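You operate a simulated robot arm through the tools that you are given. There is no shell and no other tool.

The job below is to be done with a simulated robot arm. You get a single attempt, and the scene is never put back.

## Task
Send the beam to the microscope: cover the crystal, beam dial to SCOPE, side shutter open, air to 8 L.

The check looks at the end state, three seconds after you hand in, the way a careful person would. Anything else that was tipped, shoved, dropped, spilled or broken makes it a failure. A push-on lid holds only when it is set on centred and level and pressed home; a screw cap is set on level and turned clockwise until tight.

## Robot
A 7-joint arm with a three-finger gripper, fixed in place. Base frame: the origin is on the floor under the middle of its stand, x ahead of it, y to its left, z up. Units: cm, degrees, N and s.
It reaches about 134.2 cm from its shoulder. Its first joint turns from -166.0 to 166.0 degrees. Payload 2.69 kg.
The tool frame sits at the grasp point between the pads (the TCP): z along the fingers, y along the line on which they close. The tips reach 3 cm beyond it. The gripper opens to 12.8 cm; its body begins 11.7 cm behind the TCP.
Orientation is that of the tool frame in the base frame, as a unit quaternion [x, y, z, w]. With the fingers straight down and closing along the base's y, the tool's x points along the base's -x, its y along +y and its z along -z.

## Interface
- The arm moves only by the tool apply_moves. Its argument "deltas" is a list of rows, each a list of 6 numbers: the shift along the tool's x, y, z in units of 50 mm (1.0 is 50 mm), then the turn, a rotation vector about the tool's x, y, z in units of 5 degrees (1.0 is 5 degrees). In form: [[dx, dy, dz, ax, ay, az], ...]. A call has 1 to 20 rows; each row shifts and turns the commanded pose from where the row before left it, along the tool's axes as they then stand. "jaw" is the closure, from 0 (fully open) to 1 (shut), set as the call begins (left out, the last holds). A call with a number of a shift or a turn outside -1 to 1 is refused whole. Each row takes 0.2 s and may step no farther than 5 cm and 8.6 degrees from the row before; otherwise, or with a gripper value out of range, the whole call is refused. Where a pose cannot be reached the arm comes as near as it can. A force on the tool above 40 N (or 10 N above the force at the start of the call, whichever is more), or a blocked arm, ends the call early, and 0.2 s more pass. The fingers move at their own pace (about 12.7 cm/s each) and stop on an object; they squeeze with about 42 N. The grip force told is the motor's: it shows also when the fingers shut on nothing. Time passes only in rows, and 0.2 s behind the last, so rows that do not move let the fingers close. It gives the time, the measured TCP pose, the force on the tool (base axes), the opening and the grip force at its end, in the units of the frame above (readings bear some noise), with the torque about the TCP (base axes, N m) and any sound that the robot's microphone picked up.
- Cameras (640 x 400 px; columns grow to the right, rows downward): "scene" is fixed at [21.04, -65.46, 157.58]; the picture's right is [0.90, -0.43, 0.00], its down [-0.21, -0.45, -0.87] and it looks along [0.37, 0.79, -0.49] (base axes); focal length 318 px, centre (320, 200). "wrist" rides on the gripper at [5.8, 5.4, -13.1] in the tool frame; the picture's right is [-0.68, 0.74, 0.00], its down [-0.62, -0.57, -0.55] and it looks along [-0.40, -0.37, 0.84] (tool axes); focal length 234 px, centre (320, 200). There is no depth. A picture from a camera that has moved, and an enlarged one, comes with that camera's place and axes in the base frame and with its lens. The place of the scene camera against the robot may be out by one fixed shift of up to 2.5 cm in any direction.
- capture(camera): a new picture of that camera. The clock stands still meanwhile.
- raise_lower(by): moves the trunk up (or, below 0, down) by that many cm; the arm rides with it, the base frame stays. It gives what a move gives, with no picture.
- enlarge(camera, box): a new picture of the part [left, top, right, bottom] of that camera's present view, enlarged. The clock stands still meanwhile.
- finish_job(): hands the job in; it is judged then, once.

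Places have to be worked out from the pictures, the camera data and where the tool is seen. Open the gripper and draw the arm clear of the work before you hand the job in, unless the task says otherwise.

The tools are called after "Request:" as name(argument=value, ...) on one line, values as JSON. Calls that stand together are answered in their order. apply_moves: Moves the arm, as the interface text tells. Its arguments: {"type":"object","properties":{"deltas":{"type":"array","items":{"type":"array","items":{"type":"number"}}},"jaw":{"type":"number"}},"required":["deltas"]} The other tools are called the same way: raise_lower (by) moves the trunk up or down; capture (camera) takes a picture; enlarge (camera, box) takes an enlarged picture of a part of a camera's view; finish_job () hands the job in.

At the start:

```text
clock: 0.0
eef_pos: [68.43, -4.23, 131.27]
tool_rot: [-0.001, 1.0, 0.0, -0.001]
wrist_force: [0.9, 0.4, 0.7]
moment: [0.03, 0.03, -0.01]
gripper_width: 12.77
grasp_force: 0.0
trunk travel left (down, up): [-15.0, 20.0]
```

scene: 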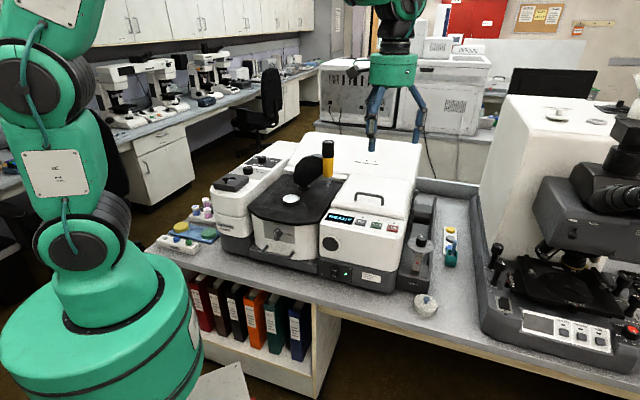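
wrist: 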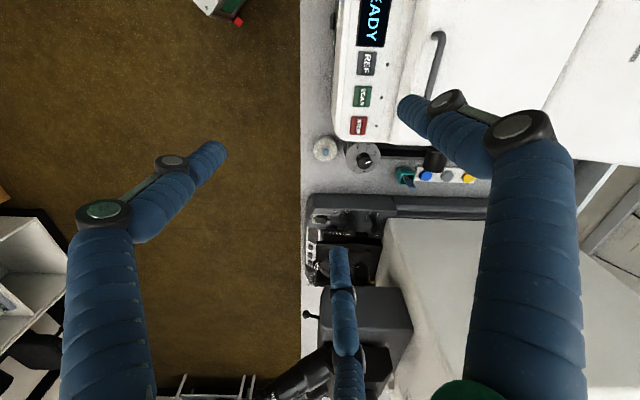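

I'll start by looking closely at the scene: the instrument, its dial, shutter, crystal and air meter.

Request:
enlarge(camera="scene", box=[200, 130, 340, 290])

Request:
enlarge(camera="scene", box=[310, 150, 480, 320])

Request:
enlarge(camera="scene", box=[470, 90, 640, 380])

Request:
enlarge(camera="wrist", box=[300, 0, 500, 260])

```text
2.50 times, centred on (270, 210) of scene
camera zoom: at [21.04, -65.46, 157.58], right [0.9, -0.43, 0.0], down [-0.21, -0.45, -0.87], along [0.37, 0.79, -0.49], focal length 795 px, centre (445, 175)
```

zoom: 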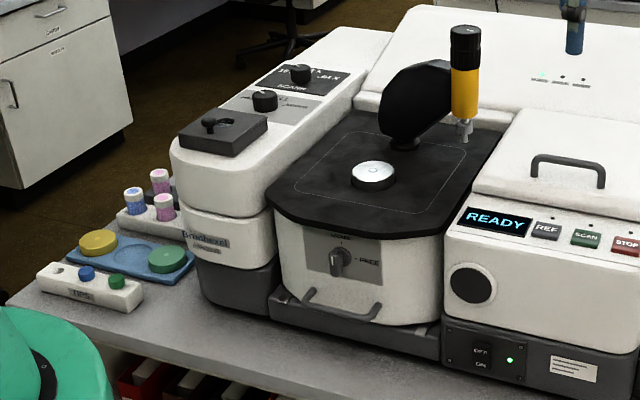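

```text
2.35 times, centred on (395, 235) of scene
camera zoom: at [21.04, -65.46, 157.58], right [0.9, -0.43, 0.0], down [-0.21, -0.45, -0.87], along [0.37, 0.79, -0.49], focal length 748 px, centre (144, 118)
```

zoom: 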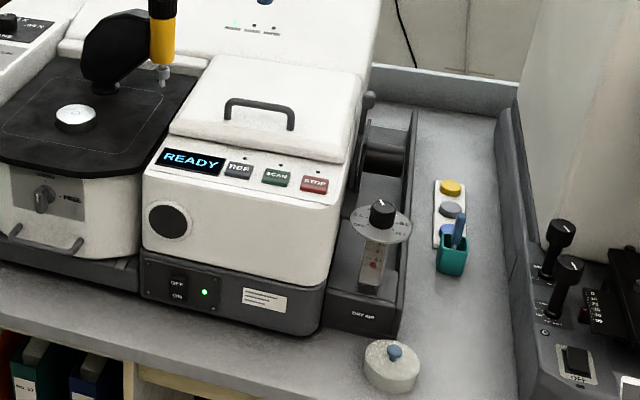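

```text
1.38 times, centred on (555, 235) of scene
camera zoom: at [21.04, -65.46, 157.58], right [0.9, -0.43, 0.0], down [-0.21, -0.45, -0.87], along [0.37, 0.79, -0.49], focal length 438 px, centre (-4, 152)
```

zoom: 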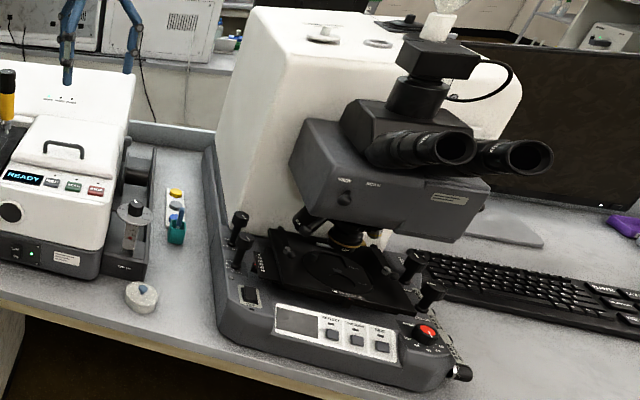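

```text
1.54 times, centred on (400, 130) of wrist
camera zoom: at [62.45, 1.13, 144.37], right [0.68, 0.74, 0.0], down [0.62, -0.57, 0.55], along [0.4, -0.37, -0.84], focal length 360 px, centre (197, 308)
```

zoom: 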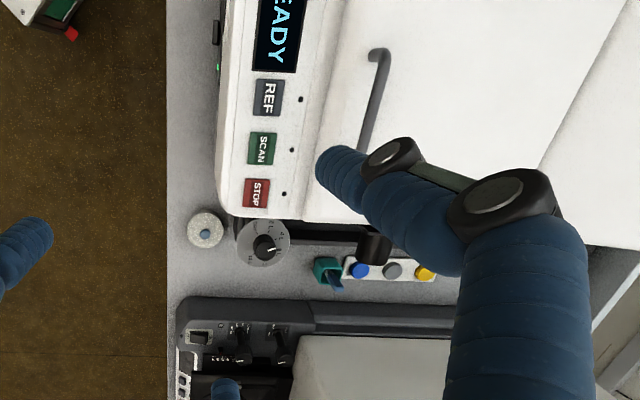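

I need finer detail on the panels, so I enlarge smaller regions of each.

Request:
enlarge(camera="scene", box=[235, 145, 295, 183])

Request:
enlarge(camera="scene", box=[205, 165, 265, 203])

Request:
enlarge(camera="scene", box=[260, 135, 350, 215])

Request:
enlarge(camera="scene", box=[255, 215, 315, 275])

Request:
enlarge(camera="scene", box=[385, 180, 475, 320])

Request:
enlarge(camera="scene", box=[480, 230, 540, 340])

Request:
enlarge(camera="scene", box=[150, 190, 230, 260])

```text
10.53 times, centred on (265, 164) of scene
camera zoom: at [21.04, -65.46, 157.58], right [0.9, -0.43, 0.0], down [-0.21, -0.45, -0.87], along [0.37, 0.79, -0.49], focal length 3346 px, centre (899, 579)
```

zoom: 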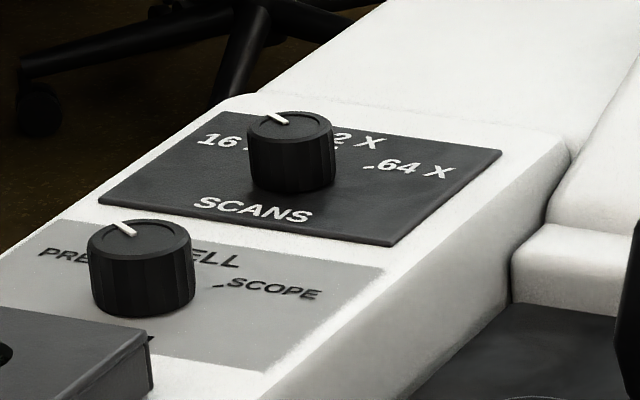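

```text
10.53 times, centred on (235, 184) of scene
camera zoom: at [21.04, -65.46, 157.58], right [0.9, -0.43, 0.0], down [-0.21, -0.45, -0.87], along [0.37, 0.79, -0.49], focal length 3346 px, centre (1215, 368)
```

zoom: 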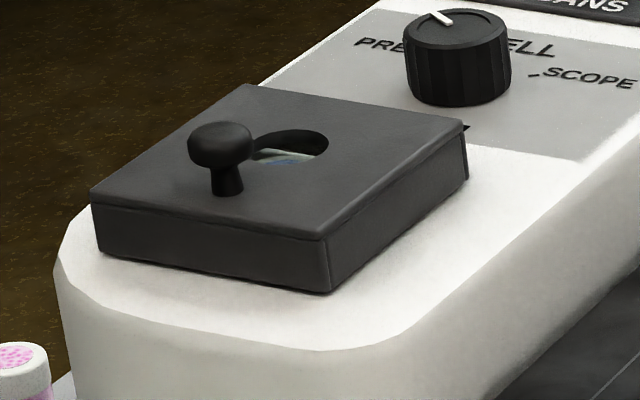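

```text
5.00 times, centred on (305, 175) of scene
camera zoom: at [21.04, -65.46, 157.58], right [0.9, -0.43, 0.0], down [-0.21, -0.45, -0.87], along [0.37, 0.79, -0.49], focal length 1589 px, centre (395, 325)
```

zoom: 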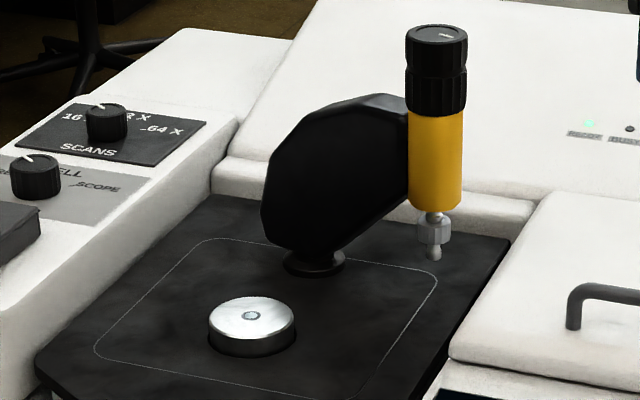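

```text
6.67 times, centred on (285, 245) of scene
camera zoom: at [21.04, -65.46, 157.58], right [0.9, -0.43, 0.0], down [-0.21, -0.45, -0.87], along [0.37, 0.79, -0.49], focal length 2119 px, centre (553, -100)
```

zoom: 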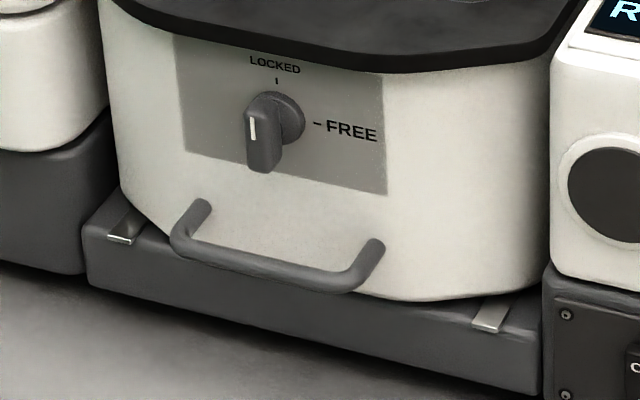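

```text
2.86 times, centred on (430, 250) of scene
camera zoom: at [21.04, -65.46, 157.58], right [0.9, -0.43, 0.0], down [-0.21, -0.45, -0.87], along [0.37, 0.79, -0.49], focal length 908 px, centre (6, 57)
```

zoom: 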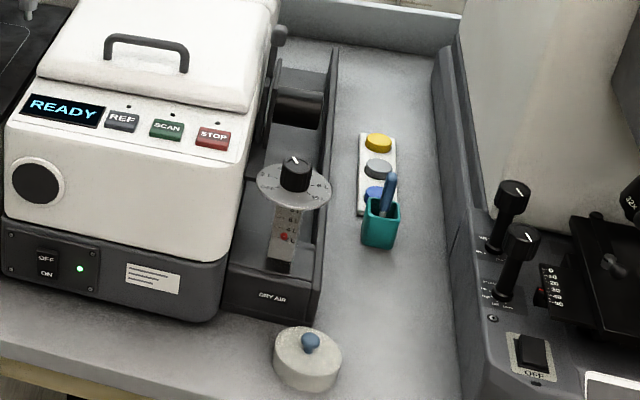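

```text
3.64 times, centred on (510, 285) of scene
camera zoom: at [21.04, -65.46, 157.58], right [0.9, -0.43, 0.0], down [-0.21, -0.45, -0.87], along [0.37, 0.79, -0.49], focal length 1156 px, centre (-371, -109)
```

zoom: 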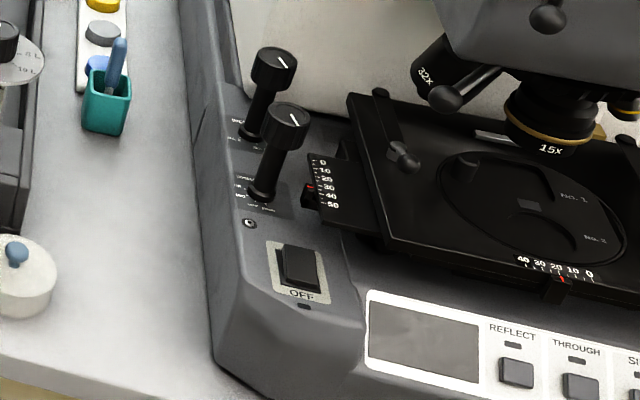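

```text
5.71 times, centred on (190, 225) of scene
camera zoom: at [21.04, -65.46, 157.58], right [0.9, -0.43, 0.0], down [-0.21, -0.45, -0.87], along [0.37, 0.79, -0.49], focal length 1816 px, centre (1063, 57)
```

zoom: 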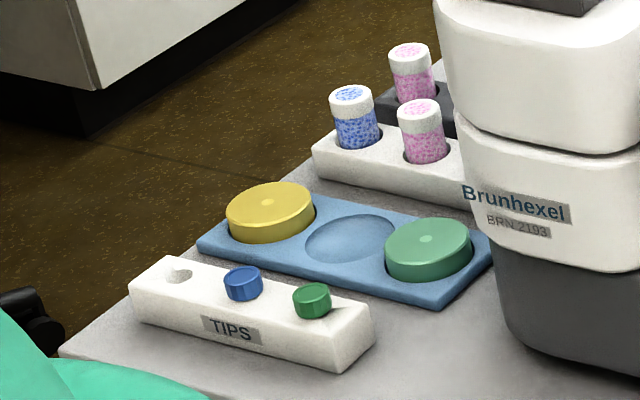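

The scene shows the following:
- **Beam dial:** PRESS/CELL/SCOPE, on top of the left unit.
- **Crystal:** a shiny puck on the black plate.
- **Likely cover:** the speckled lid with a blue knob on the front bench, near (81,-15,82).
- **Air dial:** the DRY AIR valve on the right.

The bench runs at about 45° in the base frame. I move the arm, staying high, over the left unit to look at it with the wrist camera.

Request:
apply_moves(deltas=[[0.33, 0.89, 0, 0, 0, 0], [0.33, 0.89, 0, 0, 0, 0], [0.33, 0.89, 0, 0, 0, 0], [0.33, 0.89, 0, 0, 0, 0], [0.33, 0.89, 0, 0, 0, 0], [0.33, 0.89, 0, 0, 0, 0], [0.33, 0.89, 0, 0, 0, 0], [0.33, 0.89, 0, 0, 0, 0], [0.33, 0.89, 0, 0, 0, 0], [0.33, 0.89, 0, 0, 0, 0], [0.33, 0.89, 0, 0, 0, 0]], jaw=0)

Request:
capture(camera="wrist")

Request:
capture(camera="scene")

```text
clock: 2.4
eef_pos: [50.23, 44.76, 131.36]
tool_rot: [0.0, 1.0, 0.0, 0.0]
wrist_force: [-0.3, 0.7, -0.2]
moment: [0.0, -0.03, -0.03]
gripper_width: 12.78
grasp_force: 0.0
trunk travel left (down, up): [-15.0, 20.0]
```

```text
taken
camera wrist: at [44.33, 50.29, 144.53], right [0.68, 0.74, 0.0], down [0.62, -0.57, 0.55], along [0.4, -0.37, -0.84], focal length 234 px, centre (320, 200)
```

wrist: 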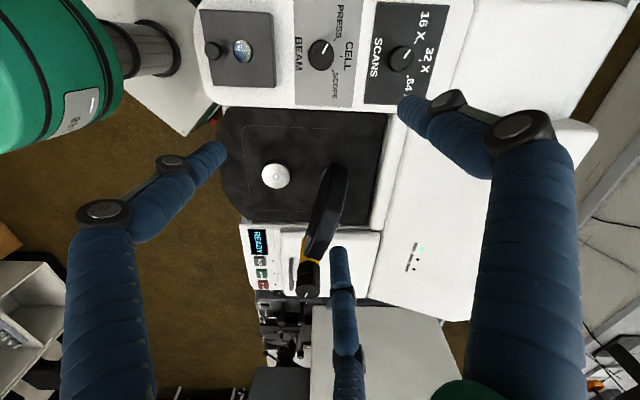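

```text
taken
```

scene: 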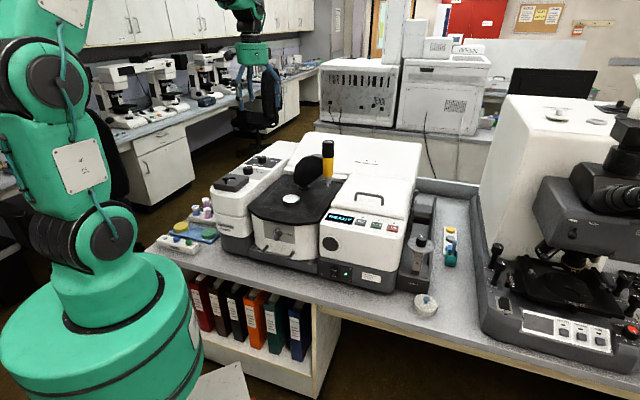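

The wrist view is clear, so I enlarge the dial panel and the crystal plate.

Request:
enlarge(camera="wrist", box=[190, 0, 450, 120])

Request:
enlarge(camera="wrist", box=[210, 100, 400, 310])

Request:
enlarge(camera="wrist", box=[285, 10, 365, 110])

```text
2.46 times, centred on (320, 60) of wrist
camera zoom: at [44.33, 50.29, 144.53], right [0.68, 0.74, 0.0], down [0.62, -0.57, 0.55], along [0.4, -0.37, -0.84], focal length 576 px, centre (320, 545)
```

zoom: 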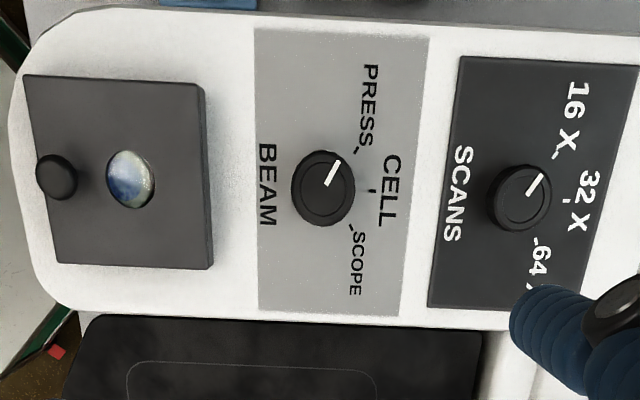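

```text
1.90 times, centred on (305, 205) of wrist
camera zoom: at [44.33, 50.29, 144.53], right [0.68, 0.74, 0.0], down [0.62, -0.57, 0.55], along [0.4, -0.37, -0.84], focal length 446 px, centre (349, 190)
```

zoom: 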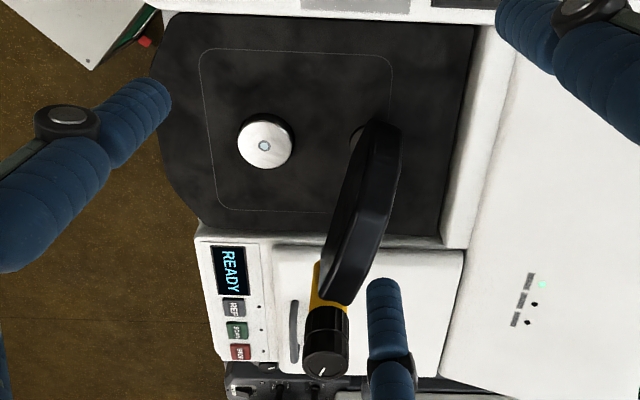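

```text
4.00 times, centred on (325, 60) of wrist
camera zoom: at [44.33, 50.29, 144.53], right [0.68, 0.74, 0.0], down [0.62, -0.57, 0.55], along [0.4, -0.37, -0.84], focal length 937 px, centre (300, 760)
```

zoom: 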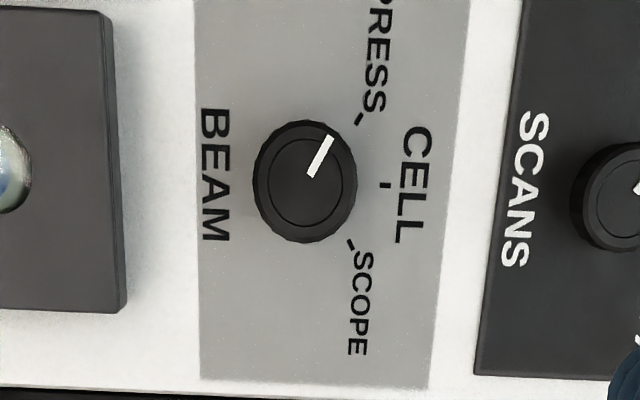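

The beam dial points at PRESS, and SCOPE is clockwise past CELL. The dial lies almost directly below the camera, at about (45,50). Next I go to the right side to see the side shutter, the air dial and the lid.

Request:
apply_moves(deltas=[[-0.583, -0.783, 0, 0, 0, 0], [-0.583, -0.783, 0, 0, 0, 0], [-0.583, -0.783, 0, 0, 0, 0], [-0.583, -0.783, 0, 0, 0, 0], [-0.583, -0.783, 0, 0, 0, 0], [-0.583, -0.783, 0, 0, 0, 0], [-0.583, -0.783, 0, 0, 0, 0], [-0.583, -0.783, 0, 0, 0, 0], [-0.583, -0.783, 0, 0, 0, 0], [-0.583, -0.783, 0, 0, 0, 0], [-0.583, -0.783, 0, 0, 0, 0], [-0.583, -0.783, 0, 0, 0, 0], [-0.583, -0.783, 0, 0, 0, 0], [-0.583, -0.783, 0, 0, 0, 0]])

Request:
capture(camera="wrist")

Request:
enlarge(camera="wrist", box=[220, 0, 480, 260])

```text
clock: 5.4
eef_pos: [90.98, -10.05, 131.07]
tool_rot: [0.0, 1.0, 0.001, 0.0]
wrist_force: [-0.3, 0.2, 0.1]
moment: [0.01, 0.01, 0.02]
gripper_width: 12.79
grasp_force: 0.1
trunk travel left (down, up): [-15.0, 20.0]
```

```text
taken
camera wrist: at [85.11, -4.52, 144.16], right [0.68, 0.74, 0.0], down [0.62, -0.57, 0.55], along [0.4, -0.37, -0.84], focal length 234 px, centre (320, 200)
```

wrist: 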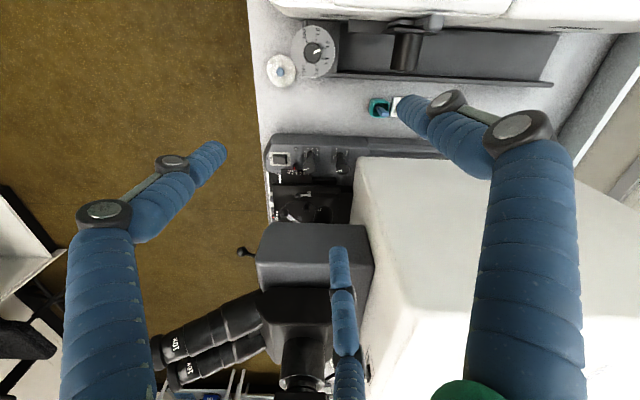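

```text
1.54 times, centred on (350, 130) of wrist
camera zoom: at [85.11, -4.52, 144.16], right [0.68, 0.74, 0.0], down [0.62, -0.57, 0.55], along [0.4, -0.37, -0.84], focal length 360 px, centre (274, 308)
```

zoom: 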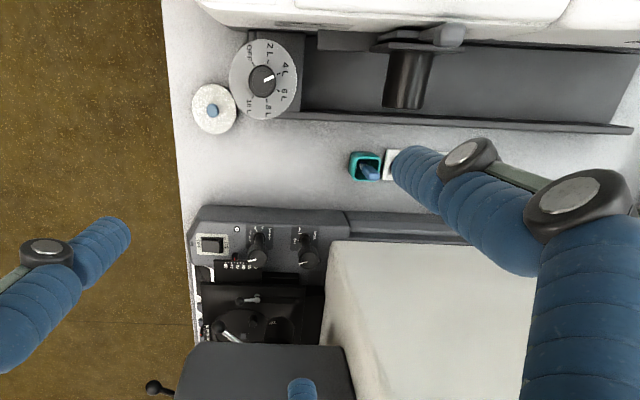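

Request:
enlarge(camera="wrist", box=[260, 10, 350, 100])

Request:
enlarge(camera="wrist", box=[340, 0, 470, 130])

Request:
enlarge(camera="wrist", box=[265, 135, 355, 215])

Request:
enlarge(camera="scene", box=[395, 170, 455, 290])

```text
4.44 times, centred on (305, 55) of wrist
camera zoom: at [85.11, -4.52, 144.16], right [0.68, 0.74, 0.0], down [0.62, -0.57, 0.55], along [0.4, -0.37, -0.84], focal length 1041 px, centre (387, 844)
```

zoom: 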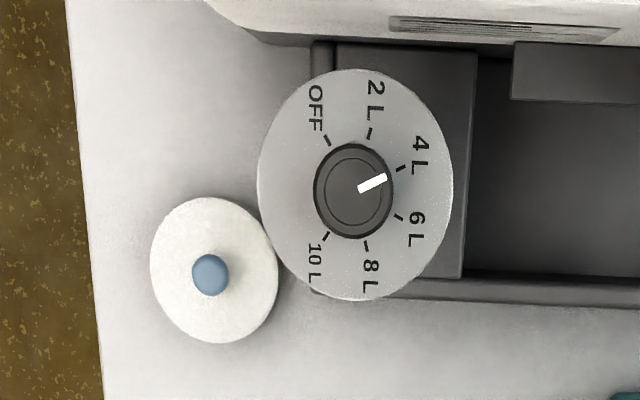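

```text
3.08 times, centred on (405, 65) of wrist
camera zoom: at [85.11, -4.52, 144.16], right [0.68, 0.74, 0.0], down [0.62, -0.57, 0.55], along [0.4, -0.37, -0.84], focal length 720 px, centre (58, 615)
```

zoom: 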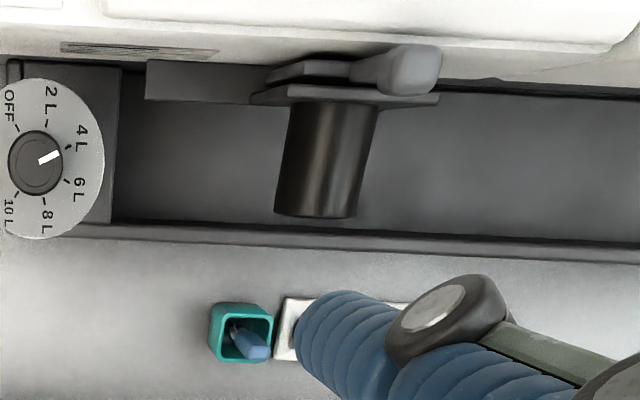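

```text
5.00 times, centred on (310, 175) of wrist
camera zoom: at [85.11, -4.52, 144.16], right [0.68, 0.74, 0.0], down [0.62, -0.57, 0.55], along [0.4, -0.37, -0.84], focal length 1171 px, centre (370, 325)
```

zoom: 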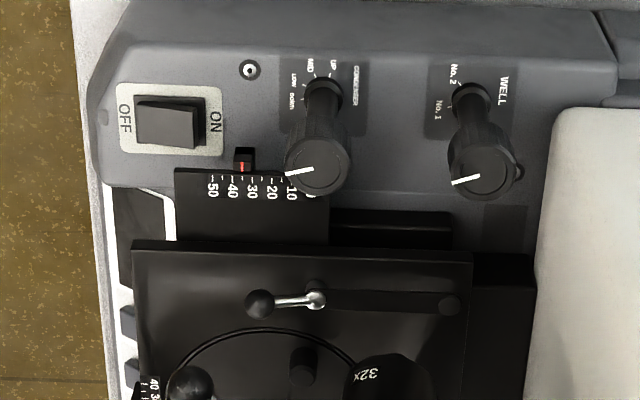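

```text
3.33 times, centred on (425, 230) of scene
camera zoom: at [21.04, -65.46, 157.58], right [0.9, -0.43, 0.0], down [-0.21, -0.45, -0.87], along [0.37, 0.79, -0.49], focal length 1060 px, centre (-30, 100)
```

zoom: 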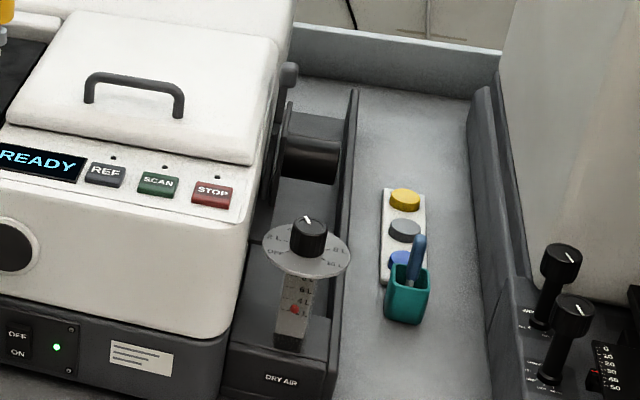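

The air dial points at 4 L, so 8 L is two marks clockwise. The side shutter looks like the lever with a grey ball on the instrument's right wall. I zoom in on it from both cameras.

Request:
enlarge(camera="scene", box=[400, 180, 440, 240])

Request:
enlarge(camera="wrist", box=[350, 0, 460, 80])

```text
6.67 times, centred on (420, 210) of scene
camera zoom: at [21.04, -65.46, 157.58], right [0.9, -0.43, 0.0], down [-0.21, -0.45, -0.87], along [0.37, 0.79, -0.49], focal length 2119 px, centre (-347, 133)
```

zoom: 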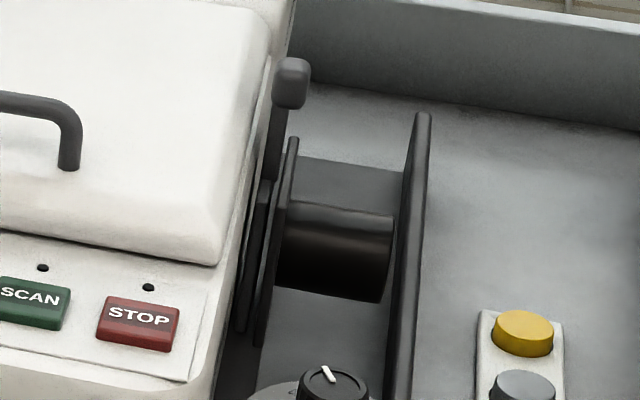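

```text
5.00 times, centred on (405, 40) of wrist
camera zoom: at [85.11, -4.52, 144.16], right [0.68, 0.74, 0.0], down [0.62, -0.57, 0.55], along [0.4, -0.37, -0.84], focal length 1171 px, centre (-105, 1000)
```

zoom: 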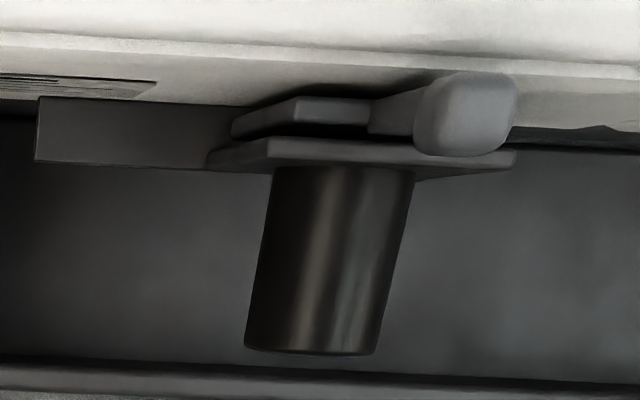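

Before handling anything, I partly close the gripper in free space, to see how the three fingers close. I also need a view of the shutter from the right.

Request:
apply_moves(deltas=[[0, 0, 0, 0, 0, 0], [0, 0, 0, 0, 0, 0], [0, 0, 0, 0, 0, 0]], jaw=0.75)

Request:
capture(camera="wrist")

Request:
apply_moves(deltas=[[0, 0, 0, 0, 0, 0], [0, 0, 0, 0, 0, 0], [0, 0, 0, 0, 0, 0]], jaw=1)

Request:
capture(camera="wrist")

```text
clock: 6.2
eef_pos: [90.92, -10.07, 131.09]
tool_rot: [0.001, 1.0, 0.0, 0.001]
wrist_force: [0.4, -0.1, -0.3]
moment: [0.02, 0.05, 0.02]
gripper_width: 3.22
grasp_force: 0.1
trunk travel left (down, up): [-15.0, 20.0]
```

```text
taken
camera wrist: at [85.04, -4.51, 144.25], right [0.68, 0.74, 0.0], down [0.62, -0.57, 0.55], along [0.4, -0.37, -0.84], focal length 234 px, centre (320, 200)
```

wrist: 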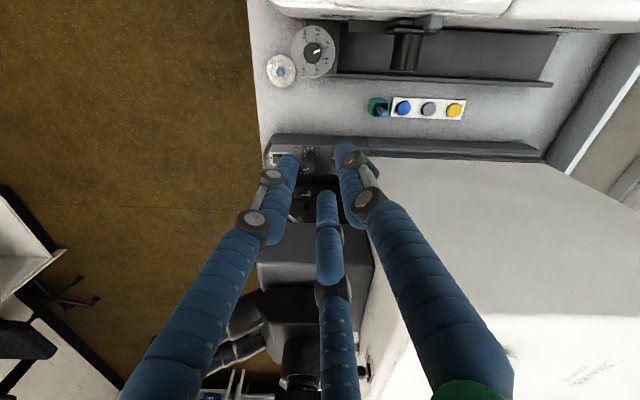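

```text
clock: 7.0
eef_pos: [90.86, -10.06, 131.15]
tool_rot: [0.0, 1.0, 0.0, 0.0]
wrist_force: [0.6, -0.3, 0.0]
moment: [0.0, -0.02, -0.02]
gripper_width: 0.21
grasp_force: 31.5
trunk travel left (down, up): [-15.0, 20.0]
```

```text
taken
camera wrist: at [85.04, -4.5, 144.23], right [0.68, 0.74, 0.0], down [0.62, -0.57, 0.55], along [0.4, -0.37, -0.84], focal length 234 px, centre (320, 200)
```

wrist: 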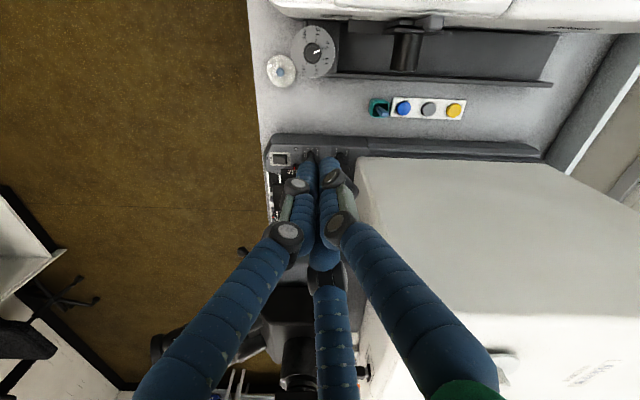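

The fingers close concentrically on the TCP, so they will centre themselves on knobs. I now turn the gripper 180° about its axis, staying high with the fingers shut, to look at the shutter from its right side.

Request:
apply_moves(deltas=[[0, 0, 0, 0, 0, -1], [0, 0, 0, 0, 0, -1], [0, 0, 0, 0, 0, -1], [0, 0, 0, 0, 0, -1], [0, 0, 0, 0, 0, -1], [0, 0, 0, 0, 0, -1], [0, 0, 0, 0, 0, -1], [0, 0, 0, 0, 0, -1], [0, 0, 0, 0, 0, -1], [0, 0, 0, 0, 0, -1], [0, 0, 0, 0, 0, -1], [0, 0, 0, 0, 0, -1], [0, 0, 0, 0, 0, -1], [0, 0, 0, 0, 0, -1], [0, 0, 0, 0, 0, -1], [0, 0, 0, 0, 0, -1], [0, 0, 0, 0, 0, -1], [0, 0, 0, 0, 0, -1]])

Request:
capture(camera="wrist")

```text
clock: 10.8
eef_pos: [90.92, -10.22, 131.15]
tool_rot: [0.708, -0.706, 0.0, 0.0]
wrist_force: [0.8, 0.1, 0.8]
moment: [0.04, -0.01, -0.02]
gripper_width: 0.23
grasp_force: 31.1
trunk travel left (down, up): [-15.0, 20.0]
```

```text
taken
camera wrist: at [85.52, -15.9, 144.34], right [-0.74, 0.68, 0.0], down [0.56, 0.62, 0.55], along [0.37, 0.4, -0.84], focal length 234 px, centre (320, 200)
```

wrist: 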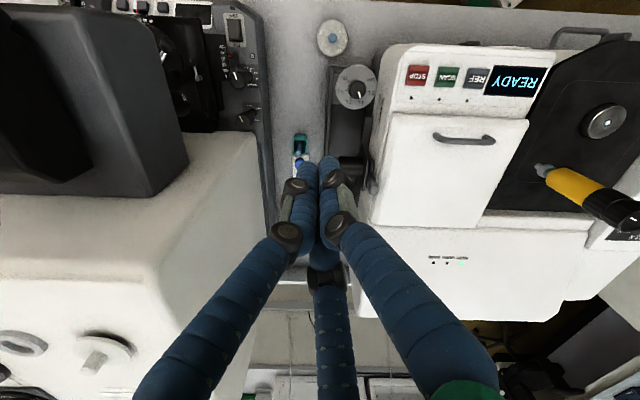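

The first −90° went fine. I continue with another −90° to look leftwards at the shutter.

Request:
apply_moves(deltas=[[0, 0, 0, 0, 0, -1], [0, 0, 0, 0, 0, -1], [0, 0, 0, 0, 0, -1], [0, 0, 0, 0, 0, -1], [0, 0, 0, 0, 0, -1], [0, 0, 0, 0, 0, -1], [0, 0, 0, 0, 0, -1], [0, 0, 0, 0, 0, -1], [0, 0, 0, 0, 0, -1], [0, 0, 0, 0, 0, -1], [0, 0, 0, 0, 0, -1], [0, 0, 0, 0, 0, -1], [0, 0, 0, 0, 0, -1], [0, 0, 0, 0, 0, -1], [0, 0, 0, 0, 0, -1], [0, 0, 0, 0, 0, -1], [0, 0, 0, 0, 0, -1], [0, 0, 0, 0, 0, -1]])

Request:
capture(camera="wrist")

```text
clock: 14.6
eef_pos: [91.11, -9.5, 131.38]
tool_rot: [0.993, -0.119, -0.002, 0.003]
wrist_force: [-0.5, 0.0, 0.7]
moment: [-0.03, 0.05, 0.02]
gripper_width: 0.18
grasp_force: 31.8
out of reach, approached as far as the arm can: row 16, 17, 18
trunk travel left (down, up): [-15.0, 20.0]
```

```text
taken
camera wrist: at [95.48, -15.89, 144.53], right [-0.83, -0.55, 0.0], down [-0.46, 0.7, 0.55], along [-0.3, 0.45, -0.84], focal length 234 px, centre (320, 200)
```

wrist: 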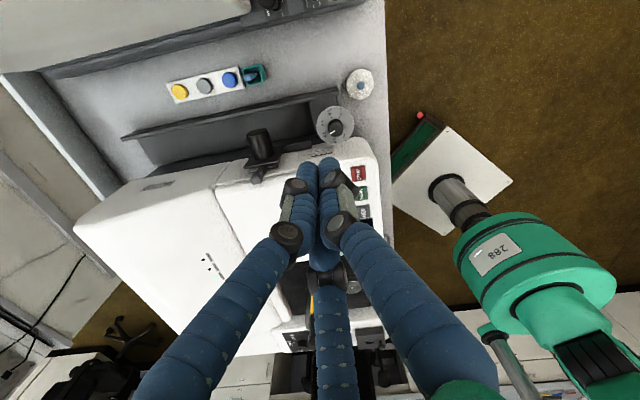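

The wrist turn stops at about −166°, which is useful to know. The view is good enough, so I zoom in on the shutter.

Request:
enlarge(camera="wrist", box=[200, 80, 360, 200])

Request:
enlarge(camera="wrist", box=[230, 120, 300, 190])

Request:
enlarge(camera="wrist", box=[310, 60, 390, 150])

```text
3.33 times, centred on (280, 140) of wrist
camera zoom: at [95.48, -15.89, 144.53], right [-0.83, -0.55, 0.0], down [-0.46, 0.7, 0.55], along [-0.3, 0.45, -0.84], focal length 781 px, centre (453, 400)
```

zoom: 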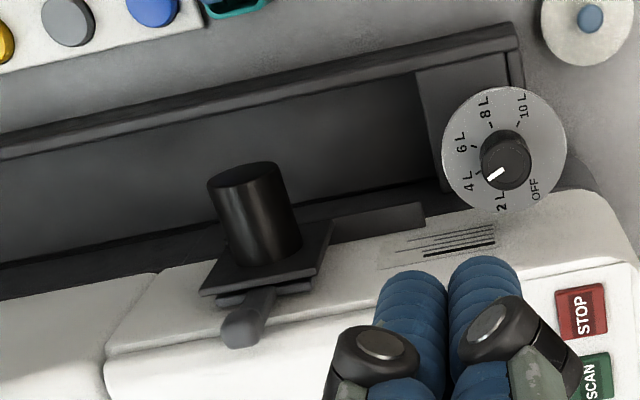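

```text
5.71 times, centred on (265, 155) of wrist
camera zoom: at [95.48, -15.89, 144.53], right [-0.83, -0.55, 0.0], down [-0.46, 0.7, 0.55], along [-0.3, 0.45, -0.84], focal length 1338 px, centre (634, 457)
```

zoom: 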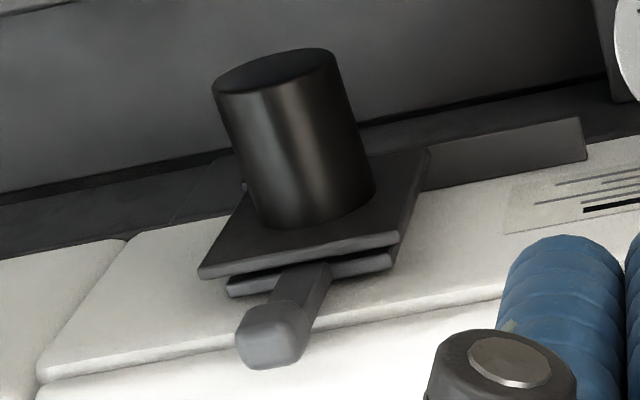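

```text
4.44 times, centred on (350, 105) of wrist
camera zoom: at [95.48, -15.89, 144.53], right [-0.83, -0.55, 0.0], down [-0.46, 0.7, 0.55], along [-0.3, 0.45, -0.84], focal length 1041 px, centre (187, 622)
```

zoom: 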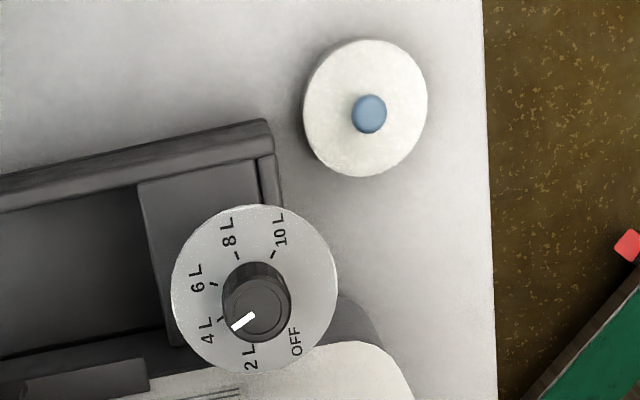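

The shutter is a blade with an upright handle, set between the wall and the tube flange. To see its travel direction and any labels, I yaw back by 60° and tilt the camera toward horizontal while still high.

Request:
apply_moves(deltas=[[0, 0, 0, 0, 0, 1], [0, 0, 0, 0, 0, 1], [0, 0, 0, 0, 0, 1], [0, 0, 0, 0, 0, 1], [0, 0, 0, 0, 0, 1], [0, 0, 0, 0, 0, 1], [0, 0, 0, 0, 0, 1], [0, 0, 0, 0, 0, 1], [0, 0, 0, 0, 0, 1], [0, 0, 0, 0, 0, 1], [0, 0, 0, 0, 0, 1], [0, 0, 0, 0, 0, 1]])

Request:
enlarge(camera="wrist", box=[240, 60, 440, 200])

```text
clock: 17.2
eef_pos: [90.97, -9.52, 131.46]
tool_rot: [0.799, -0.601, 0.001, 0.002]
wrist_force: [-0.2, -0.3, -0.6]
moment: [-0.01, 0.0, -0.04]
gripper_width: 0.2
grasp_force: 31.4
trunk travel left (down, up): [-15.0, 20.0]
```

```text
2.86 times, centred on (340, 130) of wrist
camera zoom: at [87.53, -16.45, 144.56], right [-0.9, 0.45, 0.0], down [0.37, 0.75, 0.54], along [0.24, 0.49, -0.84], focal length 669 px, centre (263, 400)
```

zoom: 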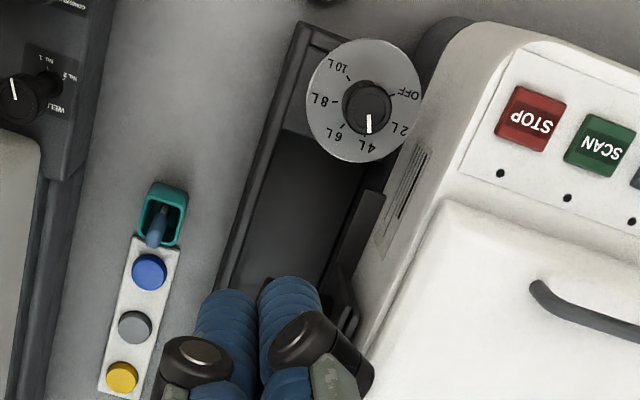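

The yaw is now −106°. I turn it slightly back and tilt 30° so the camera looks lower and more forward.

Request:
apply_moves(deltas=[[0, 0, 0, 0, 0, -1], [0, 0, 0, 0, 0, -1], [0, 0, 0, 0, 0, -1], [0, 0, 0, 0.68, -0.73, 0], [0, 0, 0, 0.68, -0.73, 0], [0, 0, 0, 0.68, -0.73, 0], [0, 0, 0, 0.68, -0.73, 0], [0, 0, 0, 0.68, -0.73, 0], [0, 0, 0, 0.68, -0.73, 0]])

Request:
capture(camera="wrist")

Request:
capture(camera="scene")

```text
clock: 19.2
eef_pos: [91.08, -9.47, 131.43]
tool_rot: [0.842, -0.475, -0.078, -0.245]
wrist_force: [-0.2, 0.1, 0.7]
moment: [-0.02, -0.02, -0.02]
gripper_width: 0.19
grasp_force: 31.8
trunk travel left (down, up): [-15.0, 20.0]
```

```text
taken
camera wrist: at [88.36, -22.42, 138.79], right [-0.98, 0.2, 0.0], down [0.09, 0.45, 0.89], along [0.18, 0.87, -0.45], focal length 234 px, centre (320, 200)
```

wrist: 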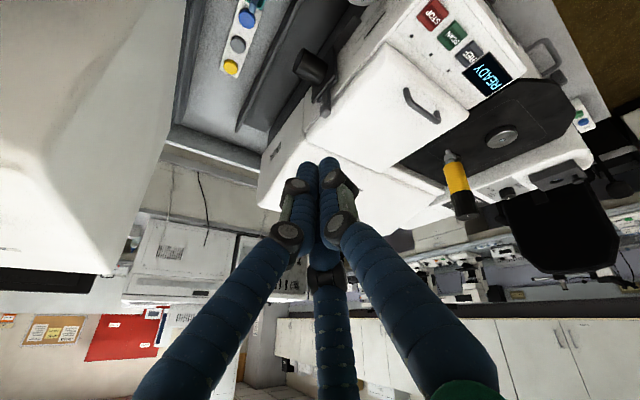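

```text
taken
```

scene: 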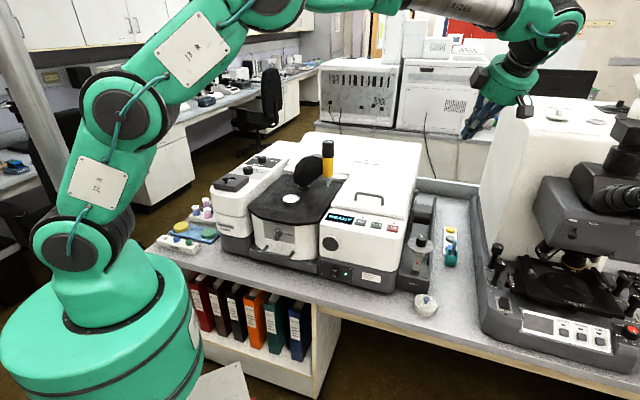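

The tilt worked. I lower straight down by about 16 cm, in front of the gap, for a low look at the shutter.

Request:
apply_moves(deltas=[[0.357, 0.332, 0.852, 0, 0, 0], [0.357, 0.332, 0.852, 0, 0, 0], [0.357, 0.332, 0.852, 0, 0, 0], [0.24, 0.22, 0.57, 0, 0, 0]])

Request:
capture(camera="wrist")

Request:
enlarge(camera="wrist", box=[240, 20, 440, 160])

```text
clock: 20.2
eef_pos: [91.11, -9.46, 113.27]
tool_rot: [0.842, -0.475, -0.077, -0.243]
wrist_force: [-0.6, 0.3, 0.2]
moment: [0.0, 0.0, -0.03]
gripper_width: 0.2
grasp_force: 31.3
trunk travel left (down, up): [-15.0, 20.0]
```

```text
taken
camera wrist: at [88.46, -22.42, 120.7], right [-0.98, 0.2, 0.0], down [0.09, 0.45, 0.89], along [0.18, 0.87, -0.46], focal length 234 px, centre (320, 200)
```

wrist: 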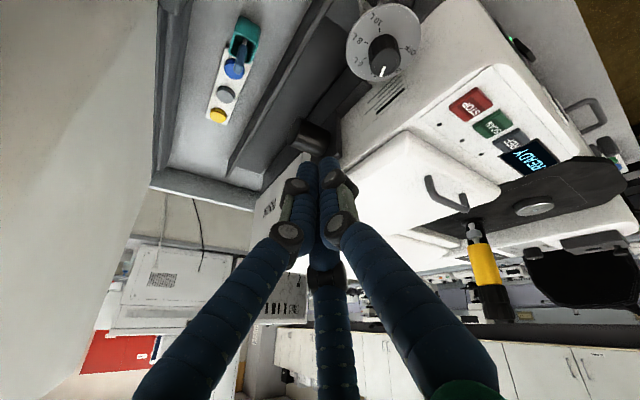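

```text
2.86 times, centred on (340, 90) of wrist
camera zoom: at [88.46, -22.42, 120.7], right [-0.98, 0.2, 0.0], down [0.09, 0.45, 0.89], along [0.18, 0.87, -0.46], focal length 669 px, centre (263, 514)
```

zoom: 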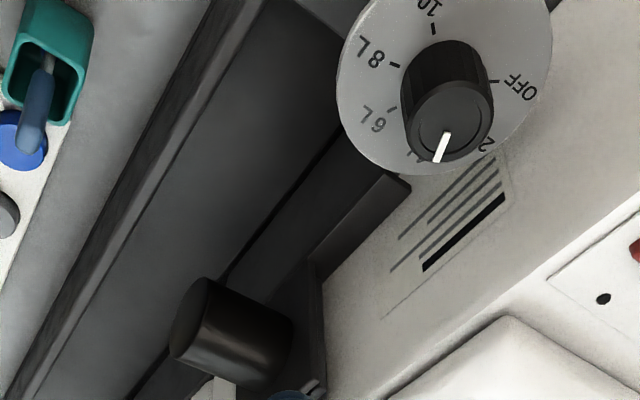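

The closed fingers block the view at this height. I raise about 12 cm, shift a little left, away from the microscope tower, and yaw further toward the instrument wall.

Request:
apply_moves(deltas=[[-0.29, -0.27, -0.7, 0, 0, 0], [-0.29, -0.27, -0.7, 0, 0, 0], [-0.29, -0.27, -0.7, 0, 0, 0], [-0.455, 0.16, 0.13, 0, 0, 0], [-0.455, 0.16, 0.13, 0, 0, 0], [0, 0, 0, -0.364, -0.3385, -0.869], [0, 0, 0, -0.364, -0.3385, -0.869], [0, 0, 0, -0.364, -0.3385, -0.869], [0, 0, 0, -0.364, -0.3385, -0.869], [0, 0, 0, -0.364, -0.3385, -0.869]])

Request:
capture(camera="wrist")

```text
clock: 22.4
eef_pos: [87.41, -6.23, 125.31]
tool_rot: [0.925, -0.281, -0.129, -0.221]
wrist_force: [0.5, -0.4, -0.3]
moment: [0.01, 0.02, -0.02]
gripper_width: 0.18
grasp_force: 31.3
trunk travel left (down, up): [-15.0, 20.0]
```

```text
taken
camera wrist: at [90.51, -19.0, 132.85], right [-0.97, -0.24, 0.0], down [-0.11, 0.44, 0.89], along [-0.21, 0.87, -0.45], focal length 234 px, centre (320, 200)
```

wrist: 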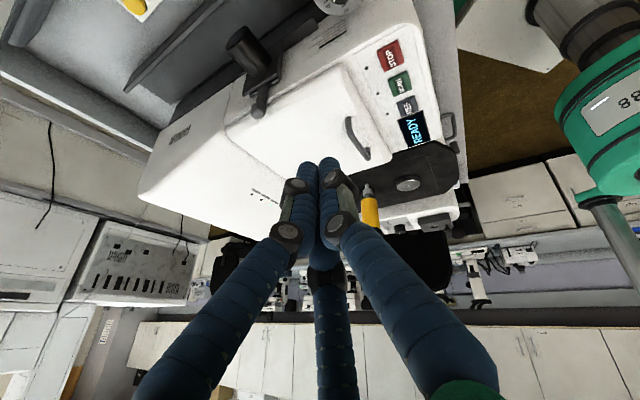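

Request:
enlarge(camera="wrist", box=[200, 0, 360, 120])

Request:
enlarge(camera="wrist", box=[220, 20, 300, 120])

```text
3.33 times, centred on (280, 60) of wrist
camera zoom: at [90.51, -19.0, 132.85], right [-0.97, -0.24, 0.0], down [-0.11, 0.44, 0.89], along [-0.21, 0.87, -0.45], focal length 781 px, centre (453, 667)
```

zoom: 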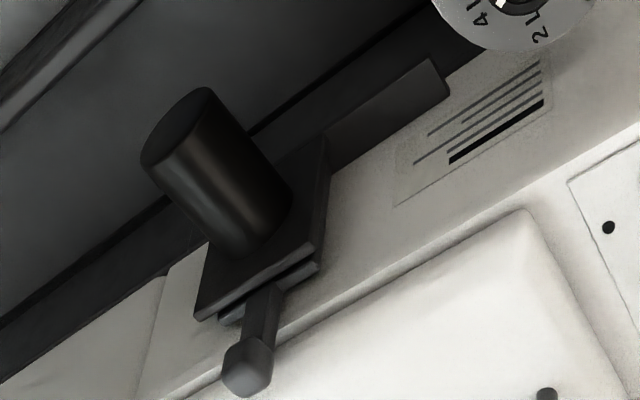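

```text
4.00 times, centred on (260, 70) of wrist
camera zoom: at [90.51, -19.0, 132.85], right [-0.97, -0.24, 0.0], down [-0.11, 0.44, 0.89], along [-0.21, 0.87, -0.45], focal length 937 px, centre (560, 720)
```

zoom: 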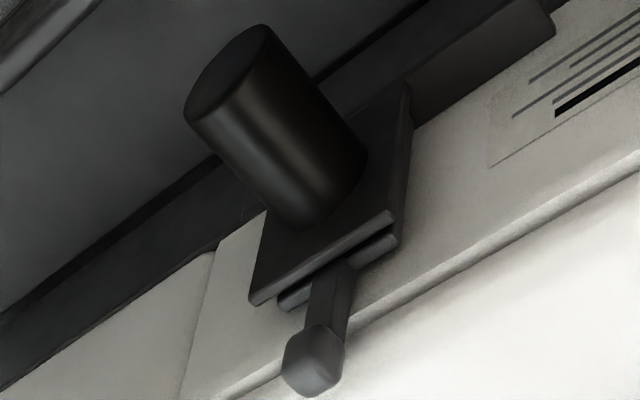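

This gives a good oblique view of the tube flange and handle. I zoom in harder where the handle meets the plates, and on the wall placard and front bar.

Request:
enlarge(camera="wrist", box=[235, 50, 290, 120])

Request:
enlarge(camera="wrist", box=[265, 5, 345, 65])

```text
5.71 times, centred on (262, 85) of wrist
camera zoom: at [90.51, -19.0, 132.85], right [-0.97, -0.24, 0.0], down [-0.11, 0.44, 0.89], along [-0.21, 0.87, -0.45], focal length 1338 px, centre (649, 857)
```

zoom: 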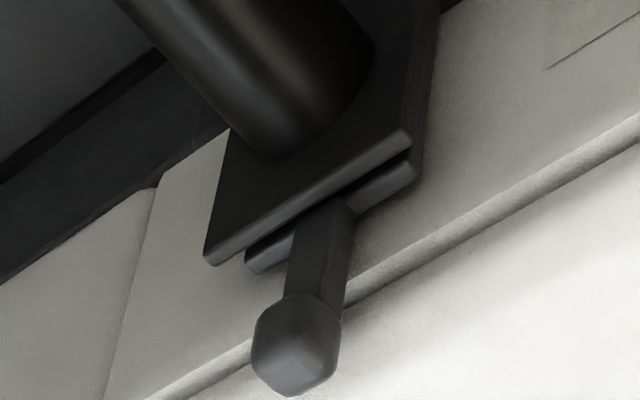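

```text
6.67 times, centred on (305, 35) of wrist
camera zoom: at [90.51, -19.0, 132.85], right [-0.97, -0.24, 0.0], down [-0.11, 0.44, 0.89], along [-0.21, 0.87, -0.45], focal length 1561 px, centre (420, 1300)
```

zoom: 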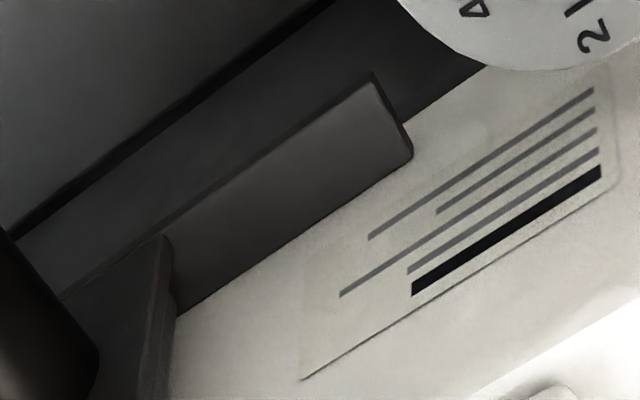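

Across several views I now have these estimates:
- **Bench:** set at 45° in the base frame.
- **Air knob:** top near (84.7,−6.0,95.0). Its marks are 50° apart, so 4 L → 8 L is 100° clockwise.
- **Beam dial:** marks are 60° apart, so PRESS → SCOPE is 120° clockwise.
- **Shutter handle:** head near (94.0,9.3,102.8).

I straighten the tool, half open the fingers and move above the air dial to check clearances.

Request:
apply_moves(deltas=[[0, 0, 0, -0.68, 0.73, 0], [0, 0, 0, -0.68, 0.73, 0], [0, 0, 0, -0.68, 0.73, 0], [0, 0, 0, -0.68, 0.73, 0], [0, 0, 0, -0.68, 0.73, 0], [0, 0, 0, -0.68, 0.73, 0], [-0.23, 0.13, 0, 0, 0, 0], [-0.23, 0.13, 0, 0, 0, 0]], jaw=0.5)

Request:
capture(camera="wrist")

```text
clock: 24.2
eef_pos: [84.88, -5.95, 125.36]
tool_rot: [0.957, -0.291, 0.001, 0.003]
wrist_force: [-0.4, -0.2, 0.7]
moment: [0.0, 0.03, 0.0]
gripper_width: 6.41
grasp_force: 0.2
trunk travel left (down, up): [-15.0, 20.0]
```

```text
taken
camera wrist: at [86.7, -13.46, 138.5], right [-0.97, -0.24, 0.0], down [-0.2, 0.82, 0.54], along [-0.13, 0.53, -0.84], focal length 234 px, centre (320, 200)
```

wrist: 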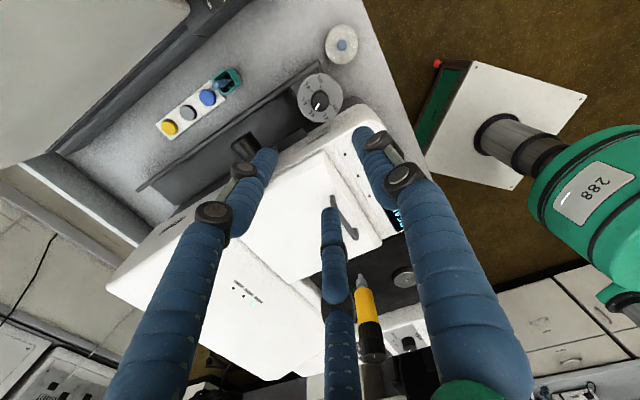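

The tool is vertical above the air dial. I zoom in to judge the clearance between the knob and the instrument wall.

Request:
enlarge(camera="wrist", box=[270, 55, 390, 145])

Request:
enlarge(camera="scene", box=[380, 190, 450, 290])

```text
4.44 times, centred on (330, 100) of wrist
camera zoom: at [86.7, -13.46, 138.5], right [-0.97, -0.24, 0.0], down [-0.2, 0.82, 0.54], along [-0.13, 0.53, -0.84], focal length 1041 px, centre (276, 644)
```

zoom: 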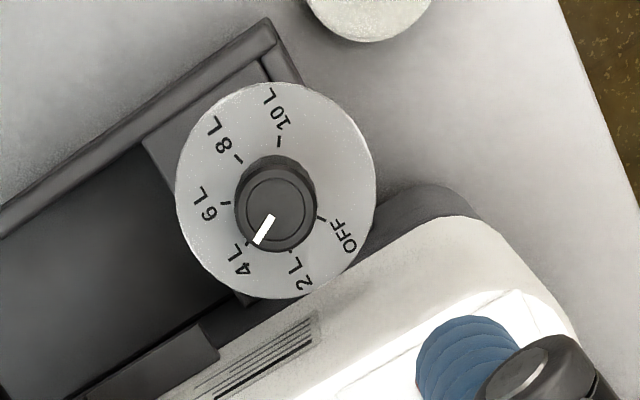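

```text
4.00 times, centred on (415, 240) of scene
camera zoom: at [21.04, -65.46, 157.58], right [0.9, -0.43, 0.0], down [-0.21, -0.45, -0.87], along [0.37, 0.79, -0.49], focal length 1271 px, centre (-60, 40)
```

zoom: 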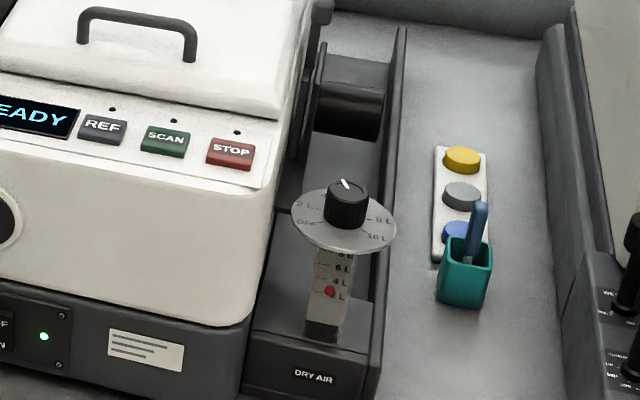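

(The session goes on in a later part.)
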